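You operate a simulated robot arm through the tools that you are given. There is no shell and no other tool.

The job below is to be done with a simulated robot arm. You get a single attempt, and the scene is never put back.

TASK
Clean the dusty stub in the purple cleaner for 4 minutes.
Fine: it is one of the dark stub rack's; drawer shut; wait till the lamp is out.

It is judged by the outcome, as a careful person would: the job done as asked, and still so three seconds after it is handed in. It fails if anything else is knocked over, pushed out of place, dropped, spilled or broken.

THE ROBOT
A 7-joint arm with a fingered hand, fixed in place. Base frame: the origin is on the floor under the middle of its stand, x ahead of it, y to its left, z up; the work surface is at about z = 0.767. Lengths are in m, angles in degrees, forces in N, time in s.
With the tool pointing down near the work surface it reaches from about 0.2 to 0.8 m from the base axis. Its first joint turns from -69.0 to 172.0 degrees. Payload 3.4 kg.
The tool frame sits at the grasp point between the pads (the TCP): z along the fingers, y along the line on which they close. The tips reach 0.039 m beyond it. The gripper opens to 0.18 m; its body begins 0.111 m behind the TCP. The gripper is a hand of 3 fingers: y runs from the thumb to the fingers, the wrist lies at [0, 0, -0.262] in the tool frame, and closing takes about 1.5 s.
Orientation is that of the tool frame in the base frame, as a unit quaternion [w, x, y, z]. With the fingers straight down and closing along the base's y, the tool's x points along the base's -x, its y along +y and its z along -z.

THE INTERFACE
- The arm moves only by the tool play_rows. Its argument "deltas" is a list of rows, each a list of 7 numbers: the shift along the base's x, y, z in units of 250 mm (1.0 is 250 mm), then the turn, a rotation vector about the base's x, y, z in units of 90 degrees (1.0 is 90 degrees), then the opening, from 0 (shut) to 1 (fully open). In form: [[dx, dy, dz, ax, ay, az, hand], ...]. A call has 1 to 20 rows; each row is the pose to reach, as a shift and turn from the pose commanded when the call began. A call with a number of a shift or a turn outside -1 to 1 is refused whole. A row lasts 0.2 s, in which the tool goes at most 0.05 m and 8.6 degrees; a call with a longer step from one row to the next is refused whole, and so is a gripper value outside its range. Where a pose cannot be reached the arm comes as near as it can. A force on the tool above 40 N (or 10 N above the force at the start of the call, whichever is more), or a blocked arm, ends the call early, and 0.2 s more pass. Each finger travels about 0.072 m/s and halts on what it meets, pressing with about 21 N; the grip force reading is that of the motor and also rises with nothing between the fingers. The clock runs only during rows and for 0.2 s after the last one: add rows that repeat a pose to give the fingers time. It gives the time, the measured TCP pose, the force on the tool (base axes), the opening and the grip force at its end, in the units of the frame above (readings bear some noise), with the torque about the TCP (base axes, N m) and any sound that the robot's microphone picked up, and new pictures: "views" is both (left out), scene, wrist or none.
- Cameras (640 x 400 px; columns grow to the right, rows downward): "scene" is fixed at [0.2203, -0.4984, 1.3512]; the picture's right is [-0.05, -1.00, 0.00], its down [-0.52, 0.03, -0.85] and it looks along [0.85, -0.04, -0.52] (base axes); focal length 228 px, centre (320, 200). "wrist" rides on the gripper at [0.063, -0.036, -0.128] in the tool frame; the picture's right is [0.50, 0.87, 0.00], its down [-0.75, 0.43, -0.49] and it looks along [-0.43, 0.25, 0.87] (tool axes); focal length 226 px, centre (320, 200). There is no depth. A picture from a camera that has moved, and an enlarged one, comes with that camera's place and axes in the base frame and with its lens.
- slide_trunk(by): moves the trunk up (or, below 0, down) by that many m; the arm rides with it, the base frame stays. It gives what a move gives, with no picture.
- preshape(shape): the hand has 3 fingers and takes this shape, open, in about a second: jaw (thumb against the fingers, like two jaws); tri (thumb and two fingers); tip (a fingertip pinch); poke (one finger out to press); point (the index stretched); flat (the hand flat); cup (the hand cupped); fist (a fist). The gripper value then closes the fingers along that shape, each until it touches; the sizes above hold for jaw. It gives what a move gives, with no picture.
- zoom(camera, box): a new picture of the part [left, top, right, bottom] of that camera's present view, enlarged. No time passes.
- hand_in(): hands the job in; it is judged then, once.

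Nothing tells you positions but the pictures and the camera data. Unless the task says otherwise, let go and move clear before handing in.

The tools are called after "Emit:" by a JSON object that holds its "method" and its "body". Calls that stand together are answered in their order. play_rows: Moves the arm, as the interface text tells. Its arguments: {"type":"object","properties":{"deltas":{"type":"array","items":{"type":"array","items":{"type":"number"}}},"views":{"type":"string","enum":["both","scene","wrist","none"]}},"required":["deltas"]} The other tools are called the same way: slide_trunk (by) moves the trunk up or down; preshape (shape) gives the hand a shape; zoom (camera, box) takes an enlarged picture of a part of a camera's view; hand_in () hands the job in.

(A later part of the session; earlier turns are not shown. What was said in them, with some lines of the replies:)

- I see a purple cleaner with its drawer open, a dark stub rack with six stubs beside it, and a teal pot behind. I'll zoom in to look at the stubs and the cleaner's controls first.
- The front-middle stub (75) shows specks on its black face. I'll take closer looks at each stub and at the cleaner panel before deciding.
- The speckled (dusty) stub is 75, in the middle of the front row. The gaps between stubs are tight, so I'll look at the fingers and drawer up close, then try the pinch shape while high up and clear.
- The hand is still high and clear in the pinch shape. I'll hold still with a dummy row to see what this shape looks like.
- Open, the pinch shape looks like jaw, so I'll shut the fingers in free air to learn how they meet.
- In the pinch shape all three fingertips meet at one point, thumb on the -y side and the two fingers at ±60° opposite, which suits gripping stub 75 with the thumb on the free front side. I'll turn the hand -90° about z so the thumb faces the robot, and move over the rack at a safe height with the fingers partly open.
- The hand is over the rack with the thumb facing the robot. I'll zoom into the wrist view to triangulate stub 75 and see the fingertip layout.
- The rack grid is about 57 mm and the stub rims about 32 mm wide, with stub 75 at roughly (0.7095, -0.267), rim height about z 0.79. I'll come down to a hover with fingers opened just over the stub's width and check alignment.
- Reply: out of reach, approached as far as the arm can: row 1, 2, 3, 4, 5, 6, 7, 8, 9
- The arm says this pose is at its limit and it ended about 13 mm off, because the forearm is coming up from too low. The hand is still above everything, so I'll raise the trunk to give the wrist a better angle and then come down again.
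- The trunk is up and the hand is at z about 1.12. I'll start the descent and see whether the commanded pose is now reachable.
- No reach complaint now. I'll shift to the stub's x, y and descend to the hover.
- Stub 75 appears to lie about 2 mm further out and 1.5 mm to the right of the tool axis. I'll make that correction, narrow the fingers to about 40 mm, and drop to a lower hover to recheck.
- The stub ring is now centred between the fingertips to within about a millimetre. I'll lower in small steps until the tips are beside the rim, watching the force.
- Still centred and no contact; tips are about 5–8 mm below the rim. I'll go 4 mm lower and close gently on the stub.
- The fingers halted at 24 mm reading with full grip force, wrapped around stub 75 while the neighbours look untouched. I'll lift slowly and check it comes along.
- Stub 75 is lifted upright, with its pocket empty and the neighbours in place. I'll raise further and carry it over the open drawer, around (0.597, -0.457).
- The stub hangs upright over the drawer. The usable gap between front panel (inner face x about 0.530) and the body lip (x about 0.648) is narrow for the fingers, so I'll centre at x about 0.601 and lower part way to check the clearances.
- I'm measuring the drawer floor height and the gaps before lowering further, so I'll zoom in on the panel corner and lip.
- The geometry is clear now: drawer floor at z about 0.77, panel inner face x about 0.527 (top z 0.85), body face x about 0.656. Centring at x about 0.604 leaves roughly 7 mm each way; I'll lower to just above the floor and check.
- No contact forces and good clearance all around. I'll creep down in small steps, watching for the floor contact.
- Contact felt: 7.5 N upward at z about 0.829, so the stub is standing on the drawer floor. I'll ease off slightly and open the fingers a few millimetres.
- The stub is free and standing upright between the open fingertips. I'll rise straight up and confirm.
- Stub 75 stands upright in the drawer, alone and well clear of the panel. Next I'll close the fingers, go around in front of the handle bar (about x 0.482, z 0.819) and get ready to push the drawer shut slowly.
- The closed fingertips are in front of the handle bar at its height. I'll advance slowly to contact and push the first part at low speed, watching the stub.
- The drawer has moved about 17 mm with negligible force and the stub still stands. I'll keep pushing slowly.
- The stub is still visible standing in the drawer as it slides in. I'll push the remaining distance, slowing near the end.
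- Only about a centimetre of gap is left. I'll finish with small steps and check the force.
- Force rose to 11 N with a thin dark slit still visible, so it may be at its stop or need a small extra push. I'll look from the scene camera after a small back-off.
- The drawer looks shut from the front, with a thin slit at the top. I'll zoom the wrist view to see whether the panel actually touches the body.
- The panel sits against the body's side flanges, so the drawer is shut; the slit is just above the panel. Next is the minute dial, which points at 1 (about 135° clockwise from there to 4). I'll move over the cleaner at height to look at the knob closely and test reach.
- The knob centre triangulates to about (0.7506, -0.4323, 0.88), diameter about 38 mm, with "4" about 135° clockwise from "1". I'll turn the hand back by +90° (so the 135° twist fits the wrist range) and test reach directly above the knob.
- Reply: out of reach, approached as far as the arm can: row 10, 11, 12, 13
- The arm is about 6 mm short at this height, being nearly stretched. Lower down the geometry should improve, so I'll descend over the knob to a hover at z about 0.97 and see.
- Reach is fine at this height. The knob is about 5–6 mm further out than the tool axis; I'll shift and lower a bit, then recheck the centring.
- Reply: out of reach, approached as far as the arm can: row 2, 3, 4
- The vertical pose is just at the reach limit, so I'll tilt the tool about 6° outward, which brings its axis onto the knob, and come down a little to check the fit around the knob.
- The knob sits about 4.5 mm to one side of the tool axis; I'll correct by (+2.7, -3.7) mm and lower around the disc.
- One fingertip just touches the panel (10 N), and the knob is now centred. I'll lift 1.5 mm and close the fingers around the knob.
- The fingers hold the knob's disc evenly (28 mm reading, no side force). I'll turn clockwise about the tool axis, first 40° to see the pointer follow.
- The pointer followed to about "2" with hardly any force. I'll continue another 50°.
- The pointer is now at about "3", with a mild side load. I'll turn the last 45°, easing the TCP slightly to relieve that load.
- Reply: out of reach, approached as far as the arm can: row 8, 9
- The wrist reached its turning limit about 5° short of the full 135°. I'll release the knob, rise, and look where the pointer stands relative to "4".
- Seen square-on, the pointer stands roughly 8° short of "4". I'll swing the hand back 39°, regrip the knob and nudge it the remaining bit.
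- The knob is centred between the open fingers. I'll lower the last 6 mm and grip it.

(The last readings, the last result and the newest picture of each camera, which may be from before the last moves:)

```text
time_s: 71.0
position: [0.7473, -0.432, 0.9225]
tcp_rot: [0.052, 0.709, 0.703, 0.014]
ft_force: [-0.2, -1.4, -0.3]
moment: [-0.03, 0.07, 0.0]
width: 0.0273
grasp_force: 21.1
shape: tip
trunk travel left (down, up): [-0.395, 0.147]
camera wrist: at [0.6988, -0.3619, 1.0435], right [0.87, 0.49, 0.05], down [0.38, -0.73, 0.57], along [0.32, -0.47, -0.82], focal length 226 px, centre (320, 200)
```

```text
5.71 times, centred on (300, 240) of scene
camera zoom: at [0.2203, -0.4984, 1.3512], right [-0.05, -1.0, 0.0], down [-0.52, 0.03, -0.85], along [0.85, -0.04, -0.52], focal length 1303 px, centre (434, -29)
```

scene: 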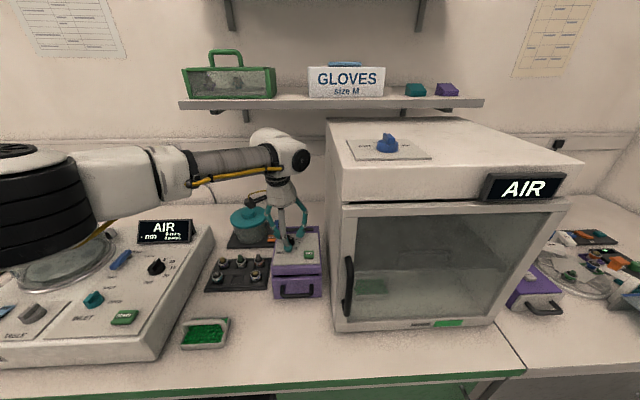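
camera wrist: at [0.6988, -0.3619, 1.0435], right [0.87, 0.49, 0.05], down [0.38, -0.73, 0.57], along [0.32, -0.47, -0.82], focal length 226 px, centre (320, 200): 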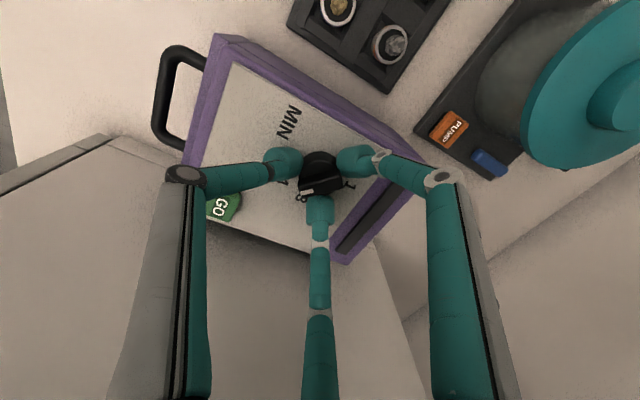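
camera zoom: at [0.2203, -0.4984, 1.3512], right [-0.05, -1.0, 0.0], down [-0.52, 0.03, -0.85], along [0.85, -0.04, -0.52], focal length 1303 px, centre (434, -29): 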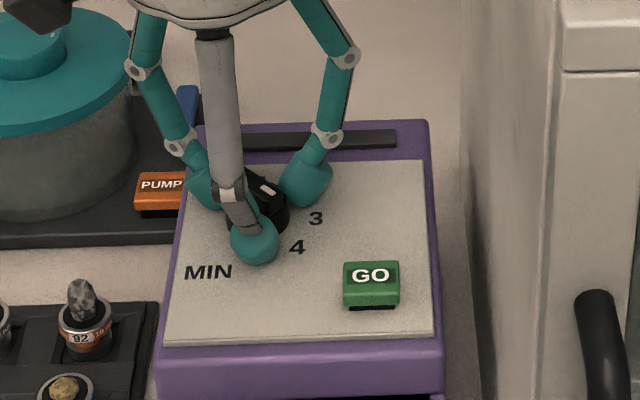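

Gripped. Now I'll turn 9° more clockwise, release and rise to check.

Emit:
{"method": "play_rows", "body": {"deltas": [[0, 0, 0, 0.0031, -0.0019, -0.033, 0], [0, 0, 0, 0.0063, -0.0037, -0.066, 0], [0, 0, 0, 0.0094, -0.0056, -0.0994, 0], [0, 0, 0, 0.0094, -0.0056, -0.0994, 0], [0, 0, 0, 0.0094, -0.0056, -0.0994, 0.1], [0, 0, 0, 0.0094, -0.0056, -0.0994, 0.18], [0, 0, 0, 0.0094, -0.0056, -0.0994, 0.24], [0, 0, 0, 0.0094, -0.0056, -0.0994, 0.28], [0, 0, 0.04, 0.0094, -0.0056, -0.0994, 0.3], [0, 0, 0.1, 0.0094, -0.0056, -0.0994, 0.3], [0, 0, 0.2, 0.0094, -0.0056, -0.0994, 0.3], [0, 0, 0.3, 0.0094, -0.0056, -0.0994, 0.3], [0, 0, 0.4, 0.0094, -0.0056, -0.0994, 0.3], [0, 0, 0.4, 0.0094, -0.0056, -0.0994, 0.3]], "views": "both"}}

Emit:
{"method": "zoom", "body": {"camera": "wrist", "box": [240, 100, 400, 220]}}

Emit:
{"method": "zoom", "body": {"camera": "scene", "box": [265, 215, 335, 275]}}

```text
time_s: 74.0
position: [0.7464, -0.4318, 1.0218]
tcp_rot: [0.052, 0.762, 0.646, 0.018]
ft_force: [0.2, -0.2, -0.2]
moment: [-0.04, 0.02, 0.0]
width: 0.0534
grasp_force: 0.2
shape: tip
trunk travel left (down, up): [-0.395, 0.147]
camera wrist: at [0.7088, -0.3571, 1.144], right [0.93, 0.35, 0.07], down [0.26, -0.79, 0.56], along [0.25, -0.51, -0.82], focal length 226 px, centre (320, 200)
```

scene: 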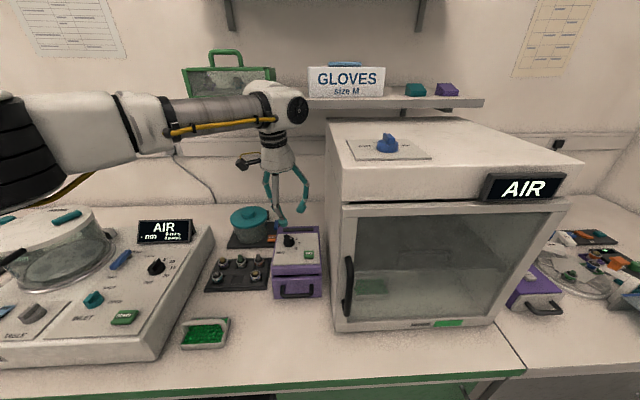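
wrist: 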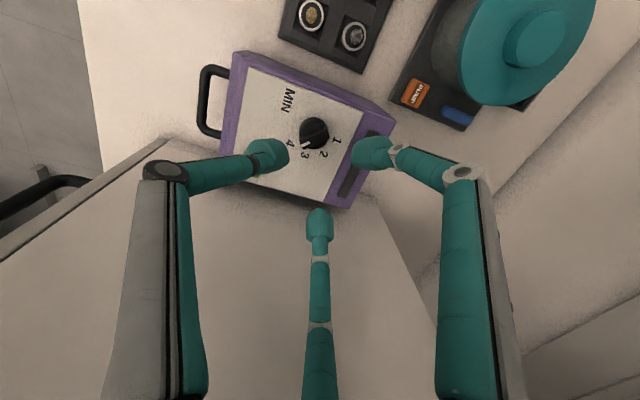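

```text
3.33 times, centred on (320, 160) of wrist
camera zoom: at [0.7088, -0.3571, 1.144], right [0.93, 0.35, 0.07], down [0.26, -0.79, 0.56], along [0.25, -0.51, -0.82], focal length 754 px, centre (320, 333)
```

zoom: 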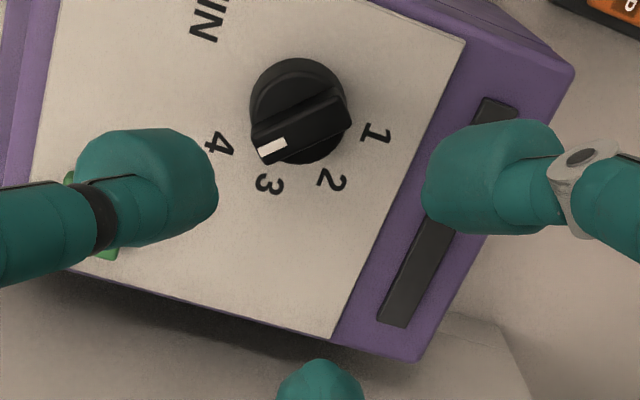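

```text
6.67 times, centred on (300, 245) of scene
camera zoom: at [0.2203, -0.4984, 1.3512], right [-0.05, -1.0, 0.0], down [-0.52, 0.03, -0.85], along [0.85, -0.04, -0.52], focal length 1520 px, centre (453, -100)
```

zoom: 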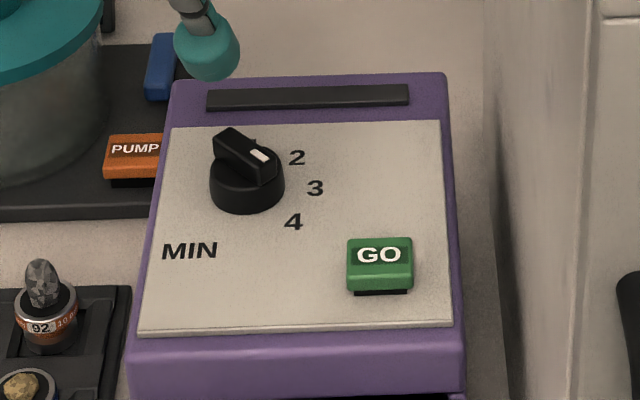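

From above the fin direction now works out to 135°, right on "4". I'll take a closer look at the dial from the scene camera to be sure.

Emit:
{"method": "zoom", "body": {"camera": "scene", "box": [280, 225, 312, 255]}}

Emit:
{"method": "zoom", "body": {"camera": "wrist", "box": [285, 105, 350, 165]}}

```text
13.33 times, centred on (296, 240) of scene
camera zoom: at [0.2203, -0.4984, 1.3512], right [-0.05, -1.0, 0.0], down [-0.52, 0.03, -0.85], along [0.85, -0.04, -0.52], focal length 3040 px, centre (640, -333)
```

zoom: 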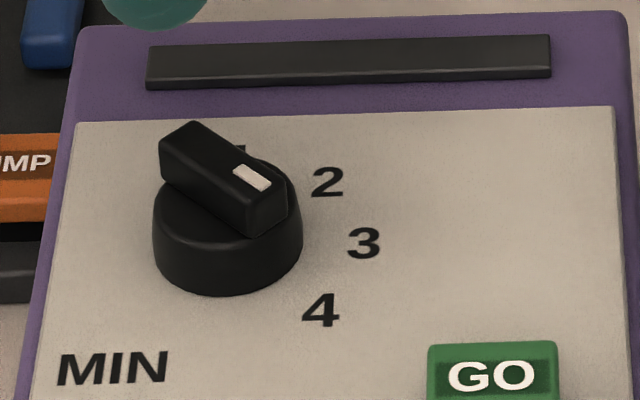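

```text
6.67 times, centred on (318, 135) of wrist
camera zoom: at [0.7088, -0.3571, 1.144], right [0.93, 0.35, 0.07], down [0.26, -0.79, 0.56], along [0.25, -0.51, -0.82], focal length 1507 px, centre (337, 633)
```

zoom: 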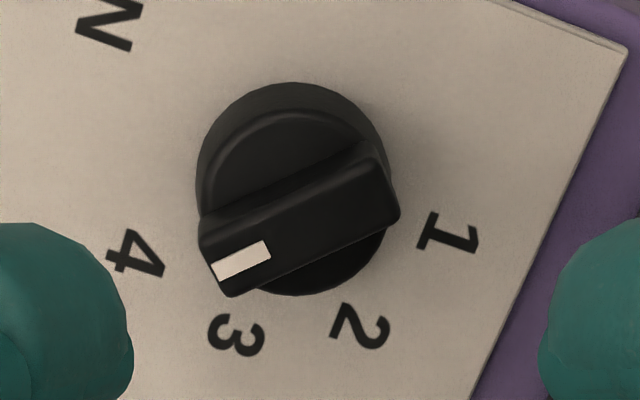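

The pointer is at 136°, squarely on 4. Now for the GO button; I'll back away to open space, untilt, and take the poke shape to see where the pressing finger sits.

Emit:
{"method": "play_rows", "body": {"deltas": [[0, 0.05, 0.08, 0, 0, 0, 0.3], [-0.08, 0.13, 0.16, 0.011, 0.019, 0, 0.3], [-0.16, 0.21, 0.24, 0.022, 0.038, 0, 0.3], [-0.24, 0.29, 0.32, 0.0333, 0.0577, 0, 0.3], [-0.32, 0.36, 0.32, 0.0333, 0.0577, 0, 0.3], [-0.4, 0.42, 0.32, 0.0333, 0.0577, 0, 0.3], [-0.4, 0.42, 0.32, 0.0333, 0.0577, 0, 0.3]], "views": "none"}}

Emit:
{"method": "preshape", "body": {"shape": "poke"}}

Emit:
{"method": "play_rows", "body": {"deltas": [[0, 0, 0, 0, 0, 0, 1], [0, 0, 0, 0, 0, 0, 1]], "views": "both"}}

Emit:
{"method": "zoom", "body": {"camera": "scene", "box": [150, 20, 350, 220]}}

```text
time_s: 75.6
position: [0.6461, -0.3302, 1.1022]
tcp_rot: [0.001, 0.765, 0.644, 0.002]
ft_force: [-0.1, -0.6, -0.4]
moment: [0.02, -0.02, 0.0]
width: 0.0539
grasp_force: 0.1
shape: tip
out of reach, approached as far as the arm can: row 6
trunk travel left (down, up): [-0.395, 0.147]
```

```text
time_s: 76.5
position: [0.6468, -0.3292, 1.1017]
tcp_rot: [0.001, 0.765, 0.644, 0.002]
ft_force: [-0.5, -0.2, -1.2]
moment: [0.0, 0.03, 0.02]
width: 0.0001
grasp_force: 0.1
shape: poke
trunk travel left (down, up): [-0.395, 0.147]
```

```text
time_s: 77.1
position: [0.6469, -0.3292, 1.102]
tcp_rot: [0.001, 0.765, 0.644, 0.0]
ft_force: [0.1, -0.5, 0.8]
moment: [-0.02, 0.01, -0.01]
width: 0.0002
grasp_force: 0.0
shape: poke
trunk travel left (down, up): [-0.395, 0.147]
camera wrist: at [0.6212, -0.2612, 1.2317], right [0.94, 0.34, 0.0], down [0.3, -0.82, 0.49], along [0.17, -0.46, -0.87], focal length 226 px, centre (320, 200)
```

scene: 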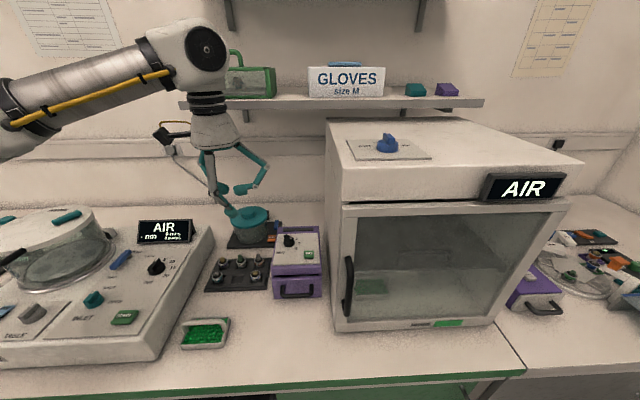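
wrist: 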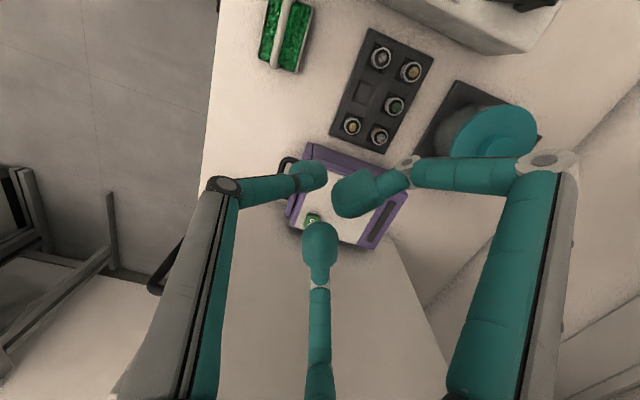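

```text
2.00 times, centred on (250, 120) of scene
camera zoom: at [0.2203, -0.4984, 1.3512], right [-0.05, -1.0, 0.0], down [-0.52, 0.03, -0.85], along [0.85, -0.04, -0.52], focal length 456 px, centre (460, 360)
```

zoom: 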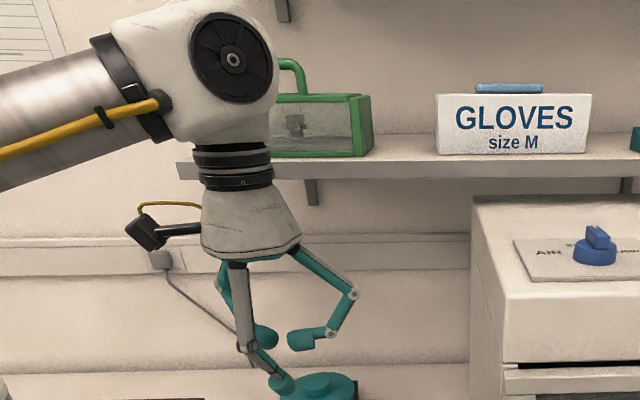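

In the poke shape the thumb's tip lies on the tool axis about 45 mm below the TCP, with the other fingers curled up. The chamber wall (y about -0.55) is close to GO, so I'll turn the hand so the curled fingers face away from it; the tilt will follow.

Emit:
{"method": "play_rows", "body": {"deltas": [[0, 0, 0, 0, 0, 0.09, 1], [0, 0, 0, 0, 0, 0.18, 1], [0, 0, 0, 0, 0, 0.27, 1], [0, 0, 0, 0, 0, 0.36, 1], [0, 0, 0, 0, 0, 0.45, 1], [0, 0, 0, 0, 0, 0.54, 1], [0, 0, 0, 0, 0, 0.63, 1], [0, 0, 0, 0, 0, 0.72, 1], [0, 0, 0, 0, 0, 0.81, 1], [0, 0, 0, 0, 0, 0.9, 1], [0, 0, 0, 0, 0, 0.99, 1], [0, 0, 0, 0, 0, 0.99, 1]], "views": "none"}}

Emit:
{"method": "play_rows", "body": {"deltas": [[0.02, -0.04, 0, -0.07, 0, 0, 1], [0.05, -0.1, 0, -0.14, 0, 0, 1], [0.09, -0.16, 0, -0.21, 0, 0, 1], [0.12, -0.22, 0, -0.278, 0, 0, 1], [0.15, -0.3, 0, -0.278, 0, 0, 1], [0.18, -0.4, 0, -0.278, 0, 0, 1], [0.196, -0.5, 0, -0.278, 0, 0, 1], [0.196, -0.572, 0, -0.278, 0, 0, 1], [0.196, -0.572, -0.08, -0.278, 0, 0, 1], [0.196, -0.572, -0.18, -0.278, 0, 0, 1], [0.196, -0.572, -0.28, -0.278, 0, 0, 1], [0.196, -0.572, -0.28, -0.278, 0, 0, 1]], "views": "both"}}

Emit:
{"method": "zoom", "body": {"camera": "scene", "box": [240, 140, 370, 280]}}

Emit:
{"method": "zoom", "body": {"camera": "wrist", "box": [220, 60, 420, 240]}}

```text
time_s: 79.7
position: [0.6454, -0.3261, 1.102]
tcp_rot: [0.001, 0.089, 0.996, 0.003]
ft_force: [-0.6, -0.4, 0.1]
moment: [-0.02, 0.0, 0.0]
width: 0.0001
grasp_force: 0.0
shape: poke
trunk travel left (down, up): [-0.395, 0.147]
```

```text
time_s: 82.3
position: [0.6944, -0.4699, 1.0312]
tcp_rot: [0.021, 0.088, 0.973, -0.213]
ft_force: [-0.3, -0.2, -0.2]
moment: [0.01, 0.0, 0.01]
width: 0.0002
grasp_force: 0.1
shape: poke
trunk travel left (down, up): [-0.395, 0.147]
camera wrist: at [0.6258, -0.4382, 1.1594], right [-0.34, 0.86, -0.39], down [0.82, 0.47, 0.33], along [0.47, -0.21, -0.86], focal length 226 px, centre (320, 200)
```

scene: 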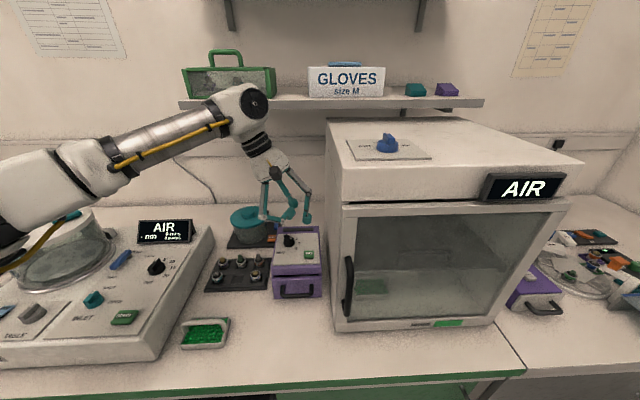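
wrist: 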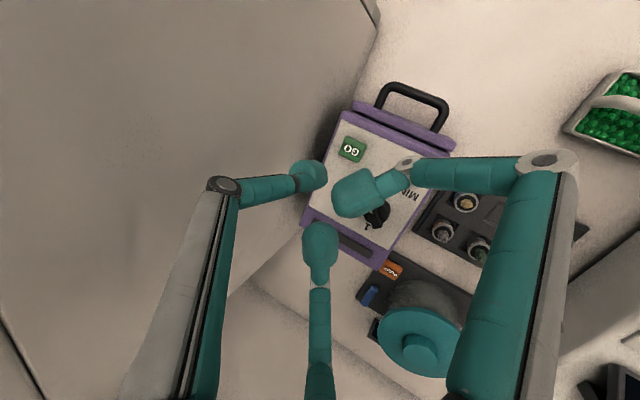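

```text
2.86 times, centred on (305, 210) of scene
camera zoom: at [0.2203, -0.4984, 1.3512], right [-0.05, -1.0, 0.0], down [-0.52, 0.03, -0.85], along [0.85, -0.04, -0.52], focal length 652 px, centre (363, 171)
```

zoom: 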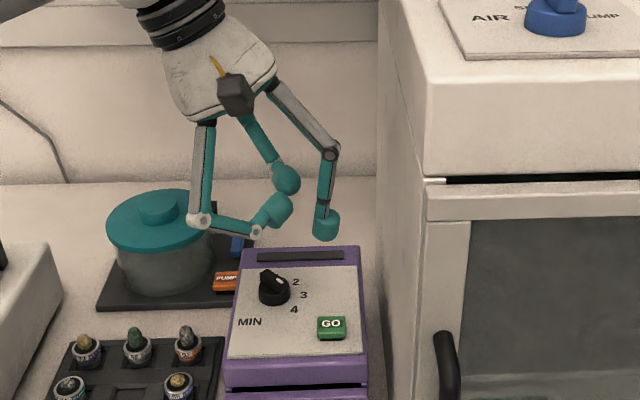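

```text
2.22 times, centred on (320, 150) of wrist
camera zoom: at [0.6258, -0.4382, 1.1594], right [-0.34, 0.86, -0.39], down [0.82, 0.47, 0.33], along [0.47, -0.21, -0.86], focal length 502 px, centre (320, 311)
```

zoom: 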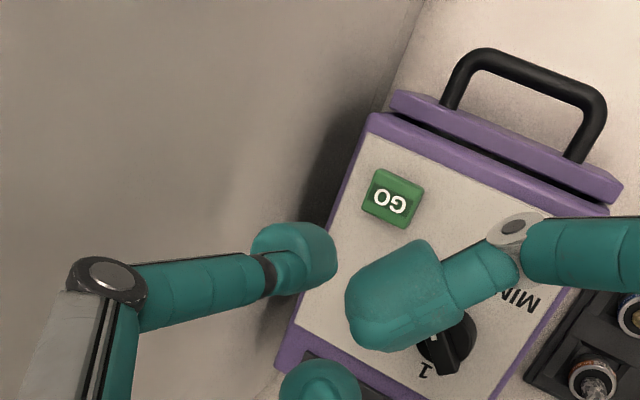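

The thumb tip is at about (0.6945, -0.489, 0.990) and GO's top at about (0.690, -0.491, 0.889); the chamber wall clears by about 4 cm. I'll shift a few millimetres and descend to just above the button.

Emit:
{"method": "play_rows", "body": {"deltas": [[-0.009, -0.005, -0.06, 0, 0, 0, 1], [-0.018, -0.009, -0.12, 0, 0, 0, 1], [-0.018, -0.009, -0.18, 0, 0, 0, 1], [-0.018, -0.009, -0.24, 0, 0, 0, 1], [-0.018, -0.009, -0.3, 0, 0, 0, 1], [-0.018, -0.009, -0.33, 0, 0, 0, 1], [-0.018, -0.009, -0.33, 0, 0, 0, 1]], "views": "both"}}

Emit:
{"method": "zoom", "body": {"camera": "scene", "box": [260, 190, 350, 280]}}

Emit:
{"method": "zoom", "body": {"camera": "wrist", "box": [220, 60, 420, 240]}}

```text
time_s: 83.9
position: [0.6893, -0.4714, 0.9496]
tcp_rot: [0.02, 0.087, 0.973, -0.212]
ft_force: [-0.1, 0.4, -0.1]
moment: [-0.01, 0.03, -0.04]
width: 0.0
grasp_force: 0.0
shape: poke
trunk travel left (down, up): [-0.395, 0.147]
camera wrist: at [0.6209, -0.4402, 1.0769], right [-0.34, 0.86, -0.39], down [0.82, 0.47, 0.33], along [0.47, -0.21, -0.86], focal length 226 px, centre (320, 200)
```

scene: 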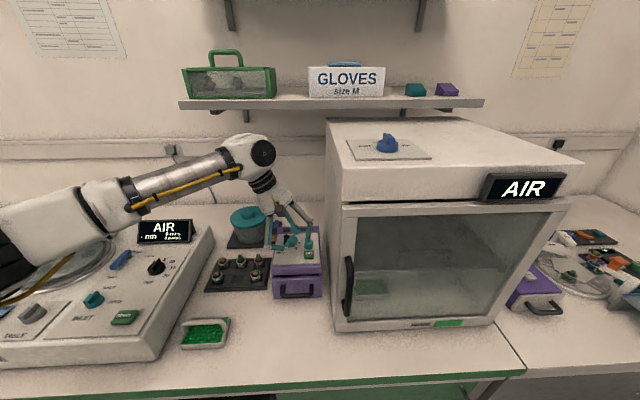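
wrist: 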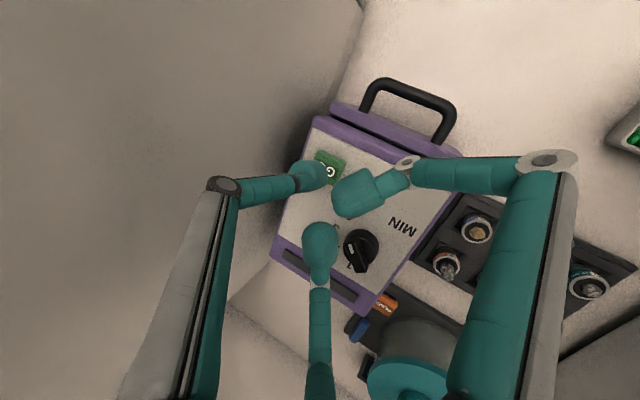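

```text
4.44 times, centred on (305, 235) of scene
camera zoom: at [0.2203, -0.4984, 1.3512], right [-0.05, -1.0, 0.0], down [-0.52, 0.03, -0.85], along [0.85, -0.04, -0.52], focal length 1013 px, centre (387, 44)
```

zoom: 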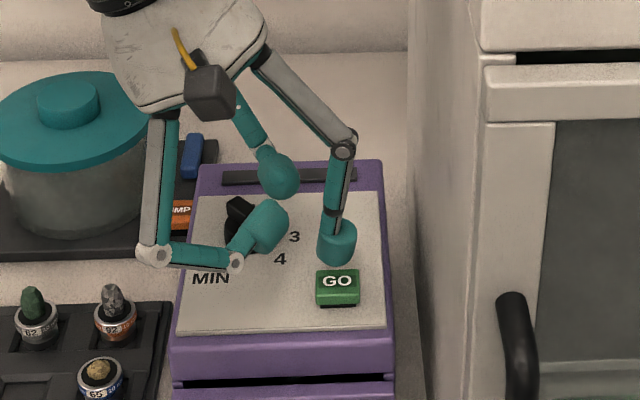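

```text
2.22 times, centred on (320, 150) of wrist
camera zoom: at [0.6209, -0.4402, 1.0769], right [-0.34, 0.86, -0.39], down [0.82, 0.47, 0.33], along [0.47, -0.21, -0.86], focal length 502 px, centre (320, 311)
```

zoom: 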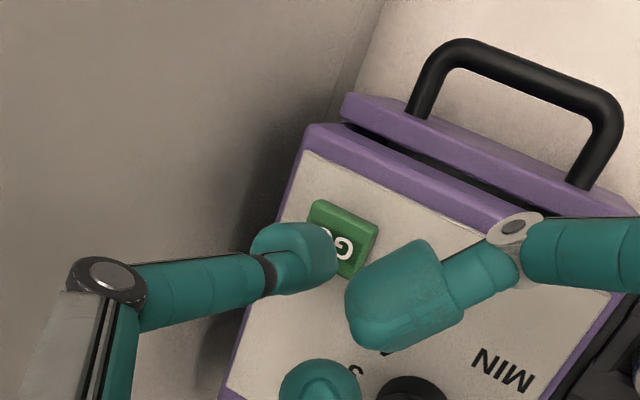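

The thumb tip is about 1.5–2 cm above the GO button and lined up with its centre. I'll press down in small steps, watching force and sound.

Emit:
{"method": "play_rows", "body": {"deltas": [[0, 0, -0.03, 0, 0, 0, 1], [0, 0, -0.05, 0, 0, 0, 1], [0, 0, -0.06, 0, 0, 0, 1], [0, 0, -0.068, 0, 0, 0, 1], [0, 0, -0.076, 0, 0, 0, 1]], "views": "both"}}

Emit:
{"method": "zoom", "body": {"camera": "scene", "box": [260, 190, 350, 280]}}

```text
time_s: 85.1
position: [0.6898, -0.4708, 0.931]
tcp_rot: [0.02, 0.088, 0.973, -0.213]
ft_force: [-1.0, 0.2, 0.1]
moment: [0.02, 0.01, 0.0]
width: 0.0001
grasp_force: 0.1
shape: poke
trunk travel left (down, up): [-0.395, 0.147]
camera wrist: at [0.6213, -0.4392, 1.0579], right [-0.34, 0.86, -0.39], down [0.82, 0.47, 0.33], along [0.47, -0.21, -0.86], focal length 226 px, centre (320, 200)
```

scene: 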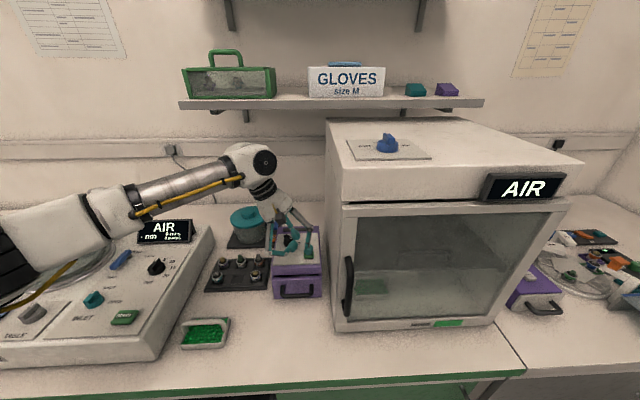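
wrist: 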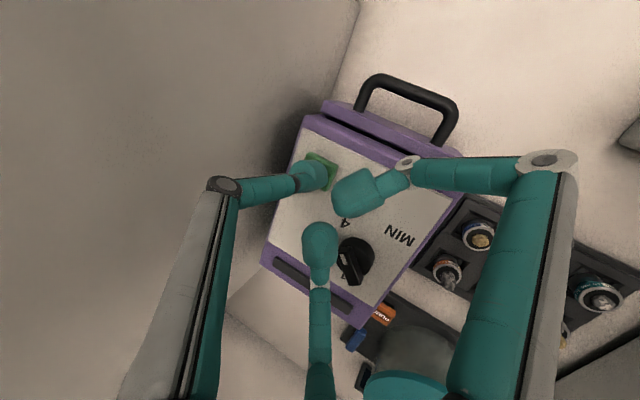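

```text
4.44 times, centred on (305, 235) of scene
camera zoom: at [0.2203, -0.4984, 1.3512], right [-0.05, -1.0, 0.0], down [-0.52, 0.03, -0.85], along [0.85, -0.04, -0.52], focal length 1013 px, centre (387, 44)
```

zoom: 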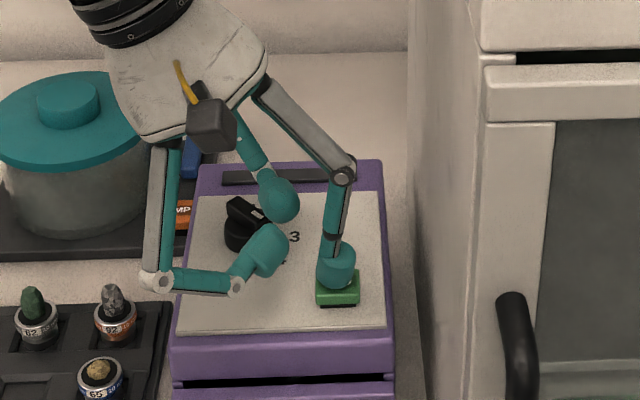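

Still no contact. I'll continue pressing down in 2 mm steps.

Emit:
{"method": "play_rows", "body": {"deltas": [[0, 0, -0.008, 0, 0, 0, 1], [0, 0, -0.016, 0, 0, 0, 1], [0, 0, -0.024, 0, 0, 0, 1]], "views": "both"}}

Emit:
{"method": "zoom", "body": {"camera": "scene", "box": [260, 190, 350, 280]}}

```text
time_s: 85.9
position: [0.6901, -0.4717, 0.925]
tcp_rot: [0.022, 0.087, 0.973, -0.214]
ft_force: [0.9, 0.6, 2.8]
moment: [0.0, 0.02, -0.01]
width: 0.0001
grasp_force: 0.1
shape: poke
trunk travel left (down, up): [-0.395, 0.147]
heard: click
camera wrist: at [0.6213, -0.4395, 1.0529], right [-0.34, 0.85, -0.4], down [0.82, 0.47, 0.33], along [0.47, -0.21, -0.86], focal length 226 px, centre (320, 200)
```

scene: 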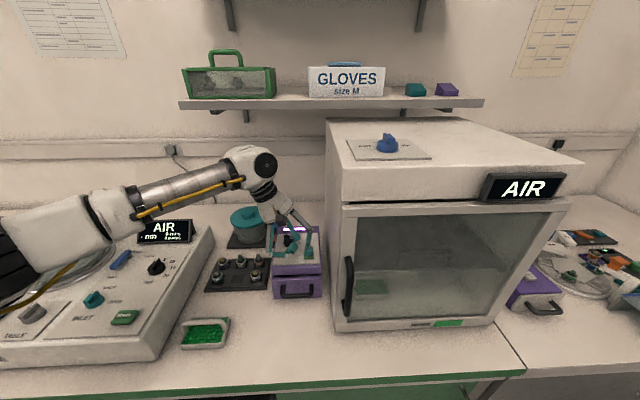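
wrist: 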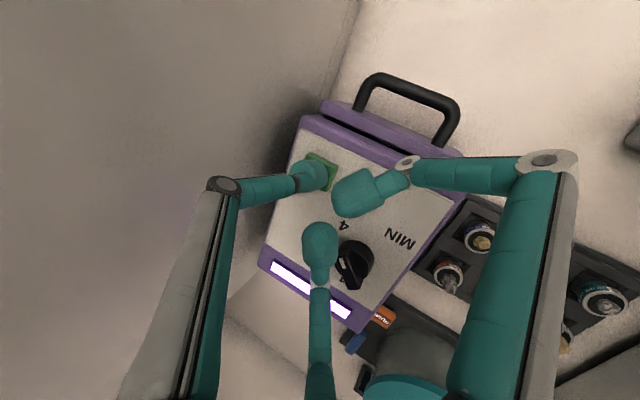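

```text
4.44 times, centred on (305, 235) of scene
camera zoom: at [0.2203, -0.4984, 1.3512], right [-0.05, -1.0, 0.0], down [-0.52, 0.03, -0.85], along [0.85, -0.04, -0.52], focal length 1013 px, centre (387, 44)
```

zoom: 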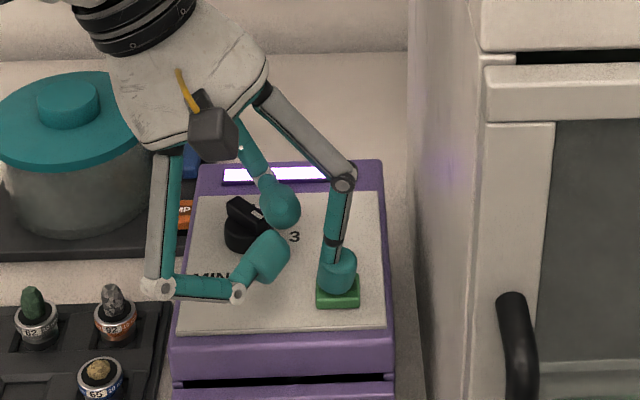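

A click sounded and the lamp on the cleaner lit up. I'll lift straight off the button and withdraw to open space where I can watch the lamp.

Emit:
{"method": "play_rows", "body": {"deltas": [[0, 0, 0.04, 0, 0, 0, 1], [0, 0, 0.12, 0, 0, 0, 1], [0, 0, 0.24, 0, 0, 0, 1], [0, 0, 0.38, 0, 0, 0, 1], [0, 0.02, 0.52, 0, 0, 0, 1], [-0.05, 0.1, 0.6, 0, 0, 0, 1], [-0.12, 0.2, 0.64, 0, 0, 0, 1], [-0.2, 0.32, 0.64, 0, 0, 0, 1], [-0.28, 0.44, 0.64, 0, 0, 0, 1], [-0.36, 0.54, 0.64, 0, 0, 0, 1], [-0.36, 0.54, 0.64, 0, 0, 0, 1]], "views": "both"}}

Emit:
{"method": "zoom", "body": {"camera": "scene", "box": [250, 210, 350, 310]}}

```text
time_s: 88.3
position: [0.6, -0.3368, 1.0852]
tcp_rot: [0.02, 0.087, 0.973, -0.213]
ft_force: [0.3, 0.3, -0.1]
moment: [-0.01, -0.02, -0.03]
width: 0.0
grasp_force: 0.1
shape: poke
trunk travel left (down, up): [-0.395, 0.147]
camera wrist: at [0.5312, -0.3047, 1.2128], right [-0.34, 0.85, -0.39], down [0.82, 0.47, 0.33], along [0.47, -0.21, -0.86], focal length 226 px, centre (320, 200)
```

scene: 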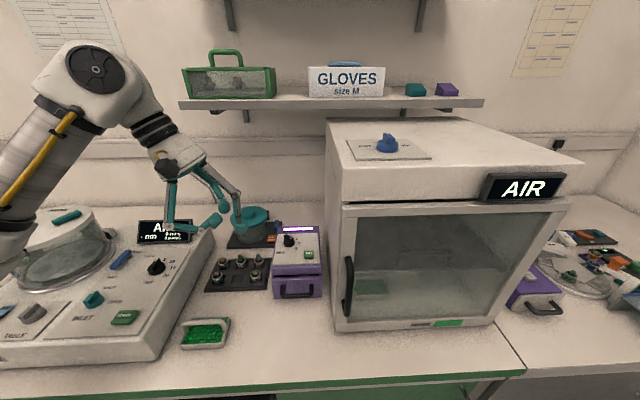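
wrist: 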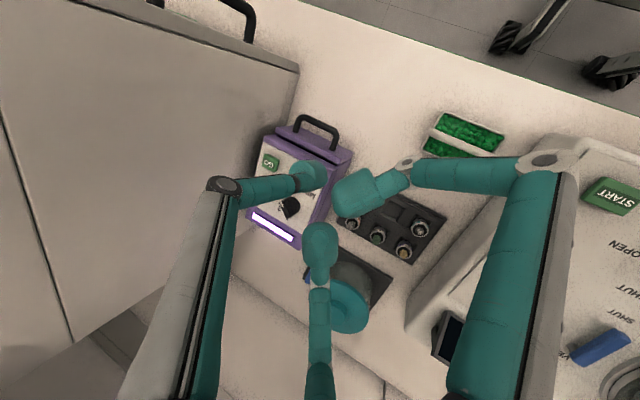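

```text
4.00 times, centred on (300, 260) of scene
camera zoom: at [0.2203, -0.4984, 1.3512], right [-0.05, -1.0, 0.0], down [-0.52, 0.03, -0.85], along [0.85, -0.04, -0.52], focal length 912 px, centre (400, -40)
```

zoom: 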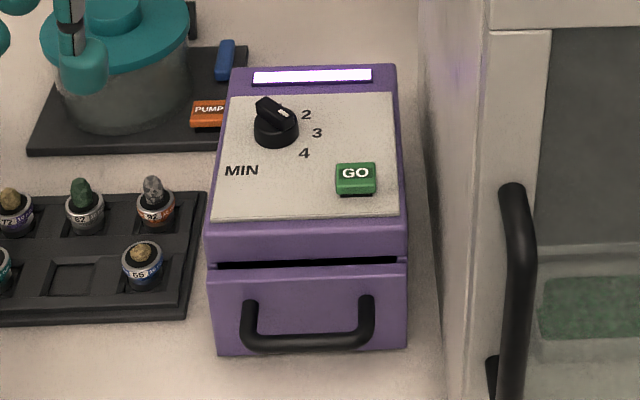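

The cleaner is running: lamp lit, dial on 4, drawer shut. Now I wait with the arm still, checking the lamp as time passes.

Emit:
{"method": "play_rows", "body": {"deltas": [[0, 0, 0, 0, 0, 0, 1], [0, 0, 0, 0, 0, 0, 1], [0, 0, 0, 0, 0, 0, 1], [0, 0, 0, 0, 0, 0, 1], [0, 0, 0, 0, 0, 0, 1], [0, 0, 0, 0, 0, 0, 1], [0, 0, 0, 0, 0, 0, 1], [0, 0, 0, 0, 0, 0, 1], [0, 0, 0, 0, 0, 0, 1], [0, 0, 0, 0, 0, 0, 1], [0, 0, 0, 0, 0, 0, 1], [0, 0, 0, 0, 0, 0, 1], [0, 0, 0, 0, 0, 0, 1], [0, 0, 0, 0, 0, 0, 1], [0, 0, 0, 0, 0, 0, 1], [0, 0, 0, 0, 0, 0, 1], [0, 0, 0, 0, 0, 0, 1], [0, 0, 0, 0, 0, 0, 1], [0, 0, 0, 0, 0, 0, 1], [0, 0, 0, 0, 0, 0, 1]], "views": "none"}}

Emit:
{"method": "play_rows", "body": {"deltas": [[0, 0, 0, 0, 0, 0, 1], [0, 0, 0, 0, 0, 0, 1], [0, 0, 0, 0, 0, 0, 1], [0, 0, 0, 0, 0, 0, 1], [0, 0, 0, 0, 0, 0, 1], [0, 0, 0, 0, 0, 0, 1], [0, 0, 0, 0, 0, 0, 1], [0, 0, 0, 0, 0, 0, 1], [0, 0, 0, 0, 0, 0, 1], [0, 0, 0, 0, 0, 0, 1], [0, 0, 0, 0, 0, 0, 1], [0, 0, 0, 0, 0, 0, 1], [0, 0, 0, 0, 0, 0, 1], [0, 0, 0, 0, 0, 0, 1], [0, 0, 0, 0, 0, 0, 1], [0, 0, 0, 0, 0, 0, 1], [0, 0, 0, 0, 0, 0, 1], [0, 0, 0, 0, 0, 0, 1], [0, 0, 0, 0, 0, 0, 1], [0, 0, 0, 0, 0, 0, 1]], "views": "none"}}

Emit:
{"method": "play_rows", "body": {"deltas": [[0, 0, 0, 0, 0, 0, 1], [0, 0, 0, 0, 0, 0, 1], [0, 0, 0, 0, 0, 0, 1], [0, 0, 0, 0, 0, 0, 1], [0, 0, 0, 0, 0, 0, 1], [0, 0, 0, 0, 0, 0, 1], [0, 0, 0, 0, 0, 0, 1], [0, 0, 0, 0, 0, 0, 1], [0, 0, 0, 0, 0, 0, 1], [0, 0, 0, 0, 0, 0, 1], [0, 0, 0, 0, 0, 0, 1], [0, 0, 0, 0, 0, 0, 1], [0, 0, 0, 0, 0, 0, 1], [0, 0, 0, 0, 0, 0, 1], [0, 0, 0, 0, 0, 0, 1], [0, 0, 0, 0, 0, 0, 1], [0, 0, 0, 0, 0, 0, 1], [0, 0, 0, 0, 0, 0, 1], [0, 0, 0, 0, 0, 0, 1], [0, 0, 0, 0, 0, 0, 1]], "views": "scene"}}

```text
time_s: 92.5
position: [0.6001, -0.3366, 1.0852]
tcp_rot: [0.021, 0.087, 0.973, -0.213]
ft_force: [-0.5, 0.1, 0.8]
moment: [-0.03, 0.03, -0.03]
width: 0.0001
grasp_force: 0.2
shape: poke
trunk travel left (down, up): [-0.395, 0.147]
```

```text
time_s: 96.7
position: [0.5987, -0.3369, 1.0857]
tcp_rot: [0.021, 0.087, 0.973, -0.212]
ft_force: [0.3, 0.1, 0.0]
moment: [0.0, -0.02, 0.02]
width: 0.0
grasp_force: 0.0
shape: poke
trunk travel left (down, up): [-0.395, 0.147]
```

```text
time_s: 100.9
position: [0.5982, -0.3363, 1.0859]
tcp_rot: [0.02, 0.088, 0.973, -0.213]
ft_force: [-0.4, -0.8, -0.1]
moment: [0.02, -0.02, 0.07]
width: 0.0
grasp_force: 0.0
shape: poke
trunk travel left (down, up): [-0.395, 0.147]
```

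scene: 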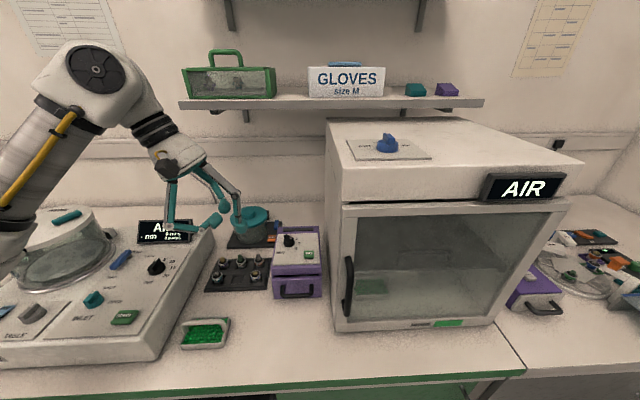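

The lamp looks dark now; I'll zoom in to check it and the dial.

Emit:
{"method": "zoom", "body": {"camera": "scene", "box": [250, 210, 350, 310]}}

Emit:
{"method": "zoom", "body": {"camera": "wrist", "box": [230, 100, 370, 260]}}

```text
4.00 times, centred on (300, 260) of scene
camera zoom: at [0.2203, -0.4984, 1.3512], right [-0.05, -1.0, 0.0], down [-0.52, 0.03, -0.85], along [0.85, -0.04, -0.52], focal length 912 px, centre (400, -40)
```

zoom: 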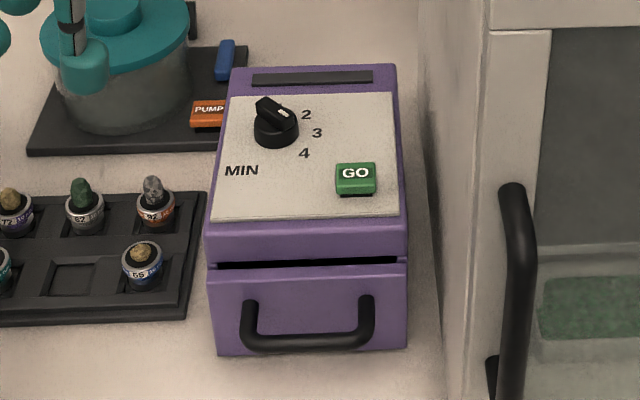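

```text
2.50 times, centred on (300, 180) of wrist
camera zoom: at [0.531, -0.3051, 1.213], right [-0.34, 0.86, -0.39], down [0.82, 0.47, 0.33], along [0.47, -0.21, -0.86], focal length 565 px, centre (370, 250)
```

zoom: 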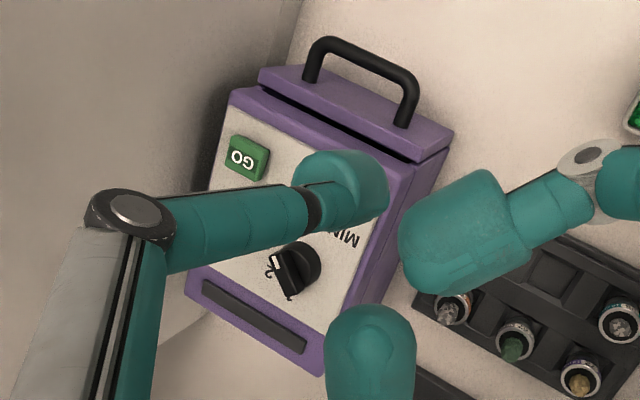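

The lamp is out, the dial reads 4, the drawer is shut with stub 75 inside, and the other stubs, pot and basket are where they were. The hand is clear of everything, so I'm handing the job in.

Emit:
{"method": "hand_in", "body": {}}

```text
The job is handed in.
```

I put the dusty stub, number 75 from the dark rack, in the purple cleaner. I shut the drawer, set the dial to 4 and pressed GO. The lamp lit, and I waited until it went out before handing in.

- **Run length:** The lamp went out within about 15 s of simulated time. I took that as the end of the 4-minute run. I did not see the exact moment it went out, so I can't confirm the length beyond the dial setting.
- **Dust:** I left the drawer shut at the end, so I have not checked that the dust is actually gone.
- **Everything else:** In the last pictures the other stubs, the pot and the basket looked where they started. The arm was clear of everything.
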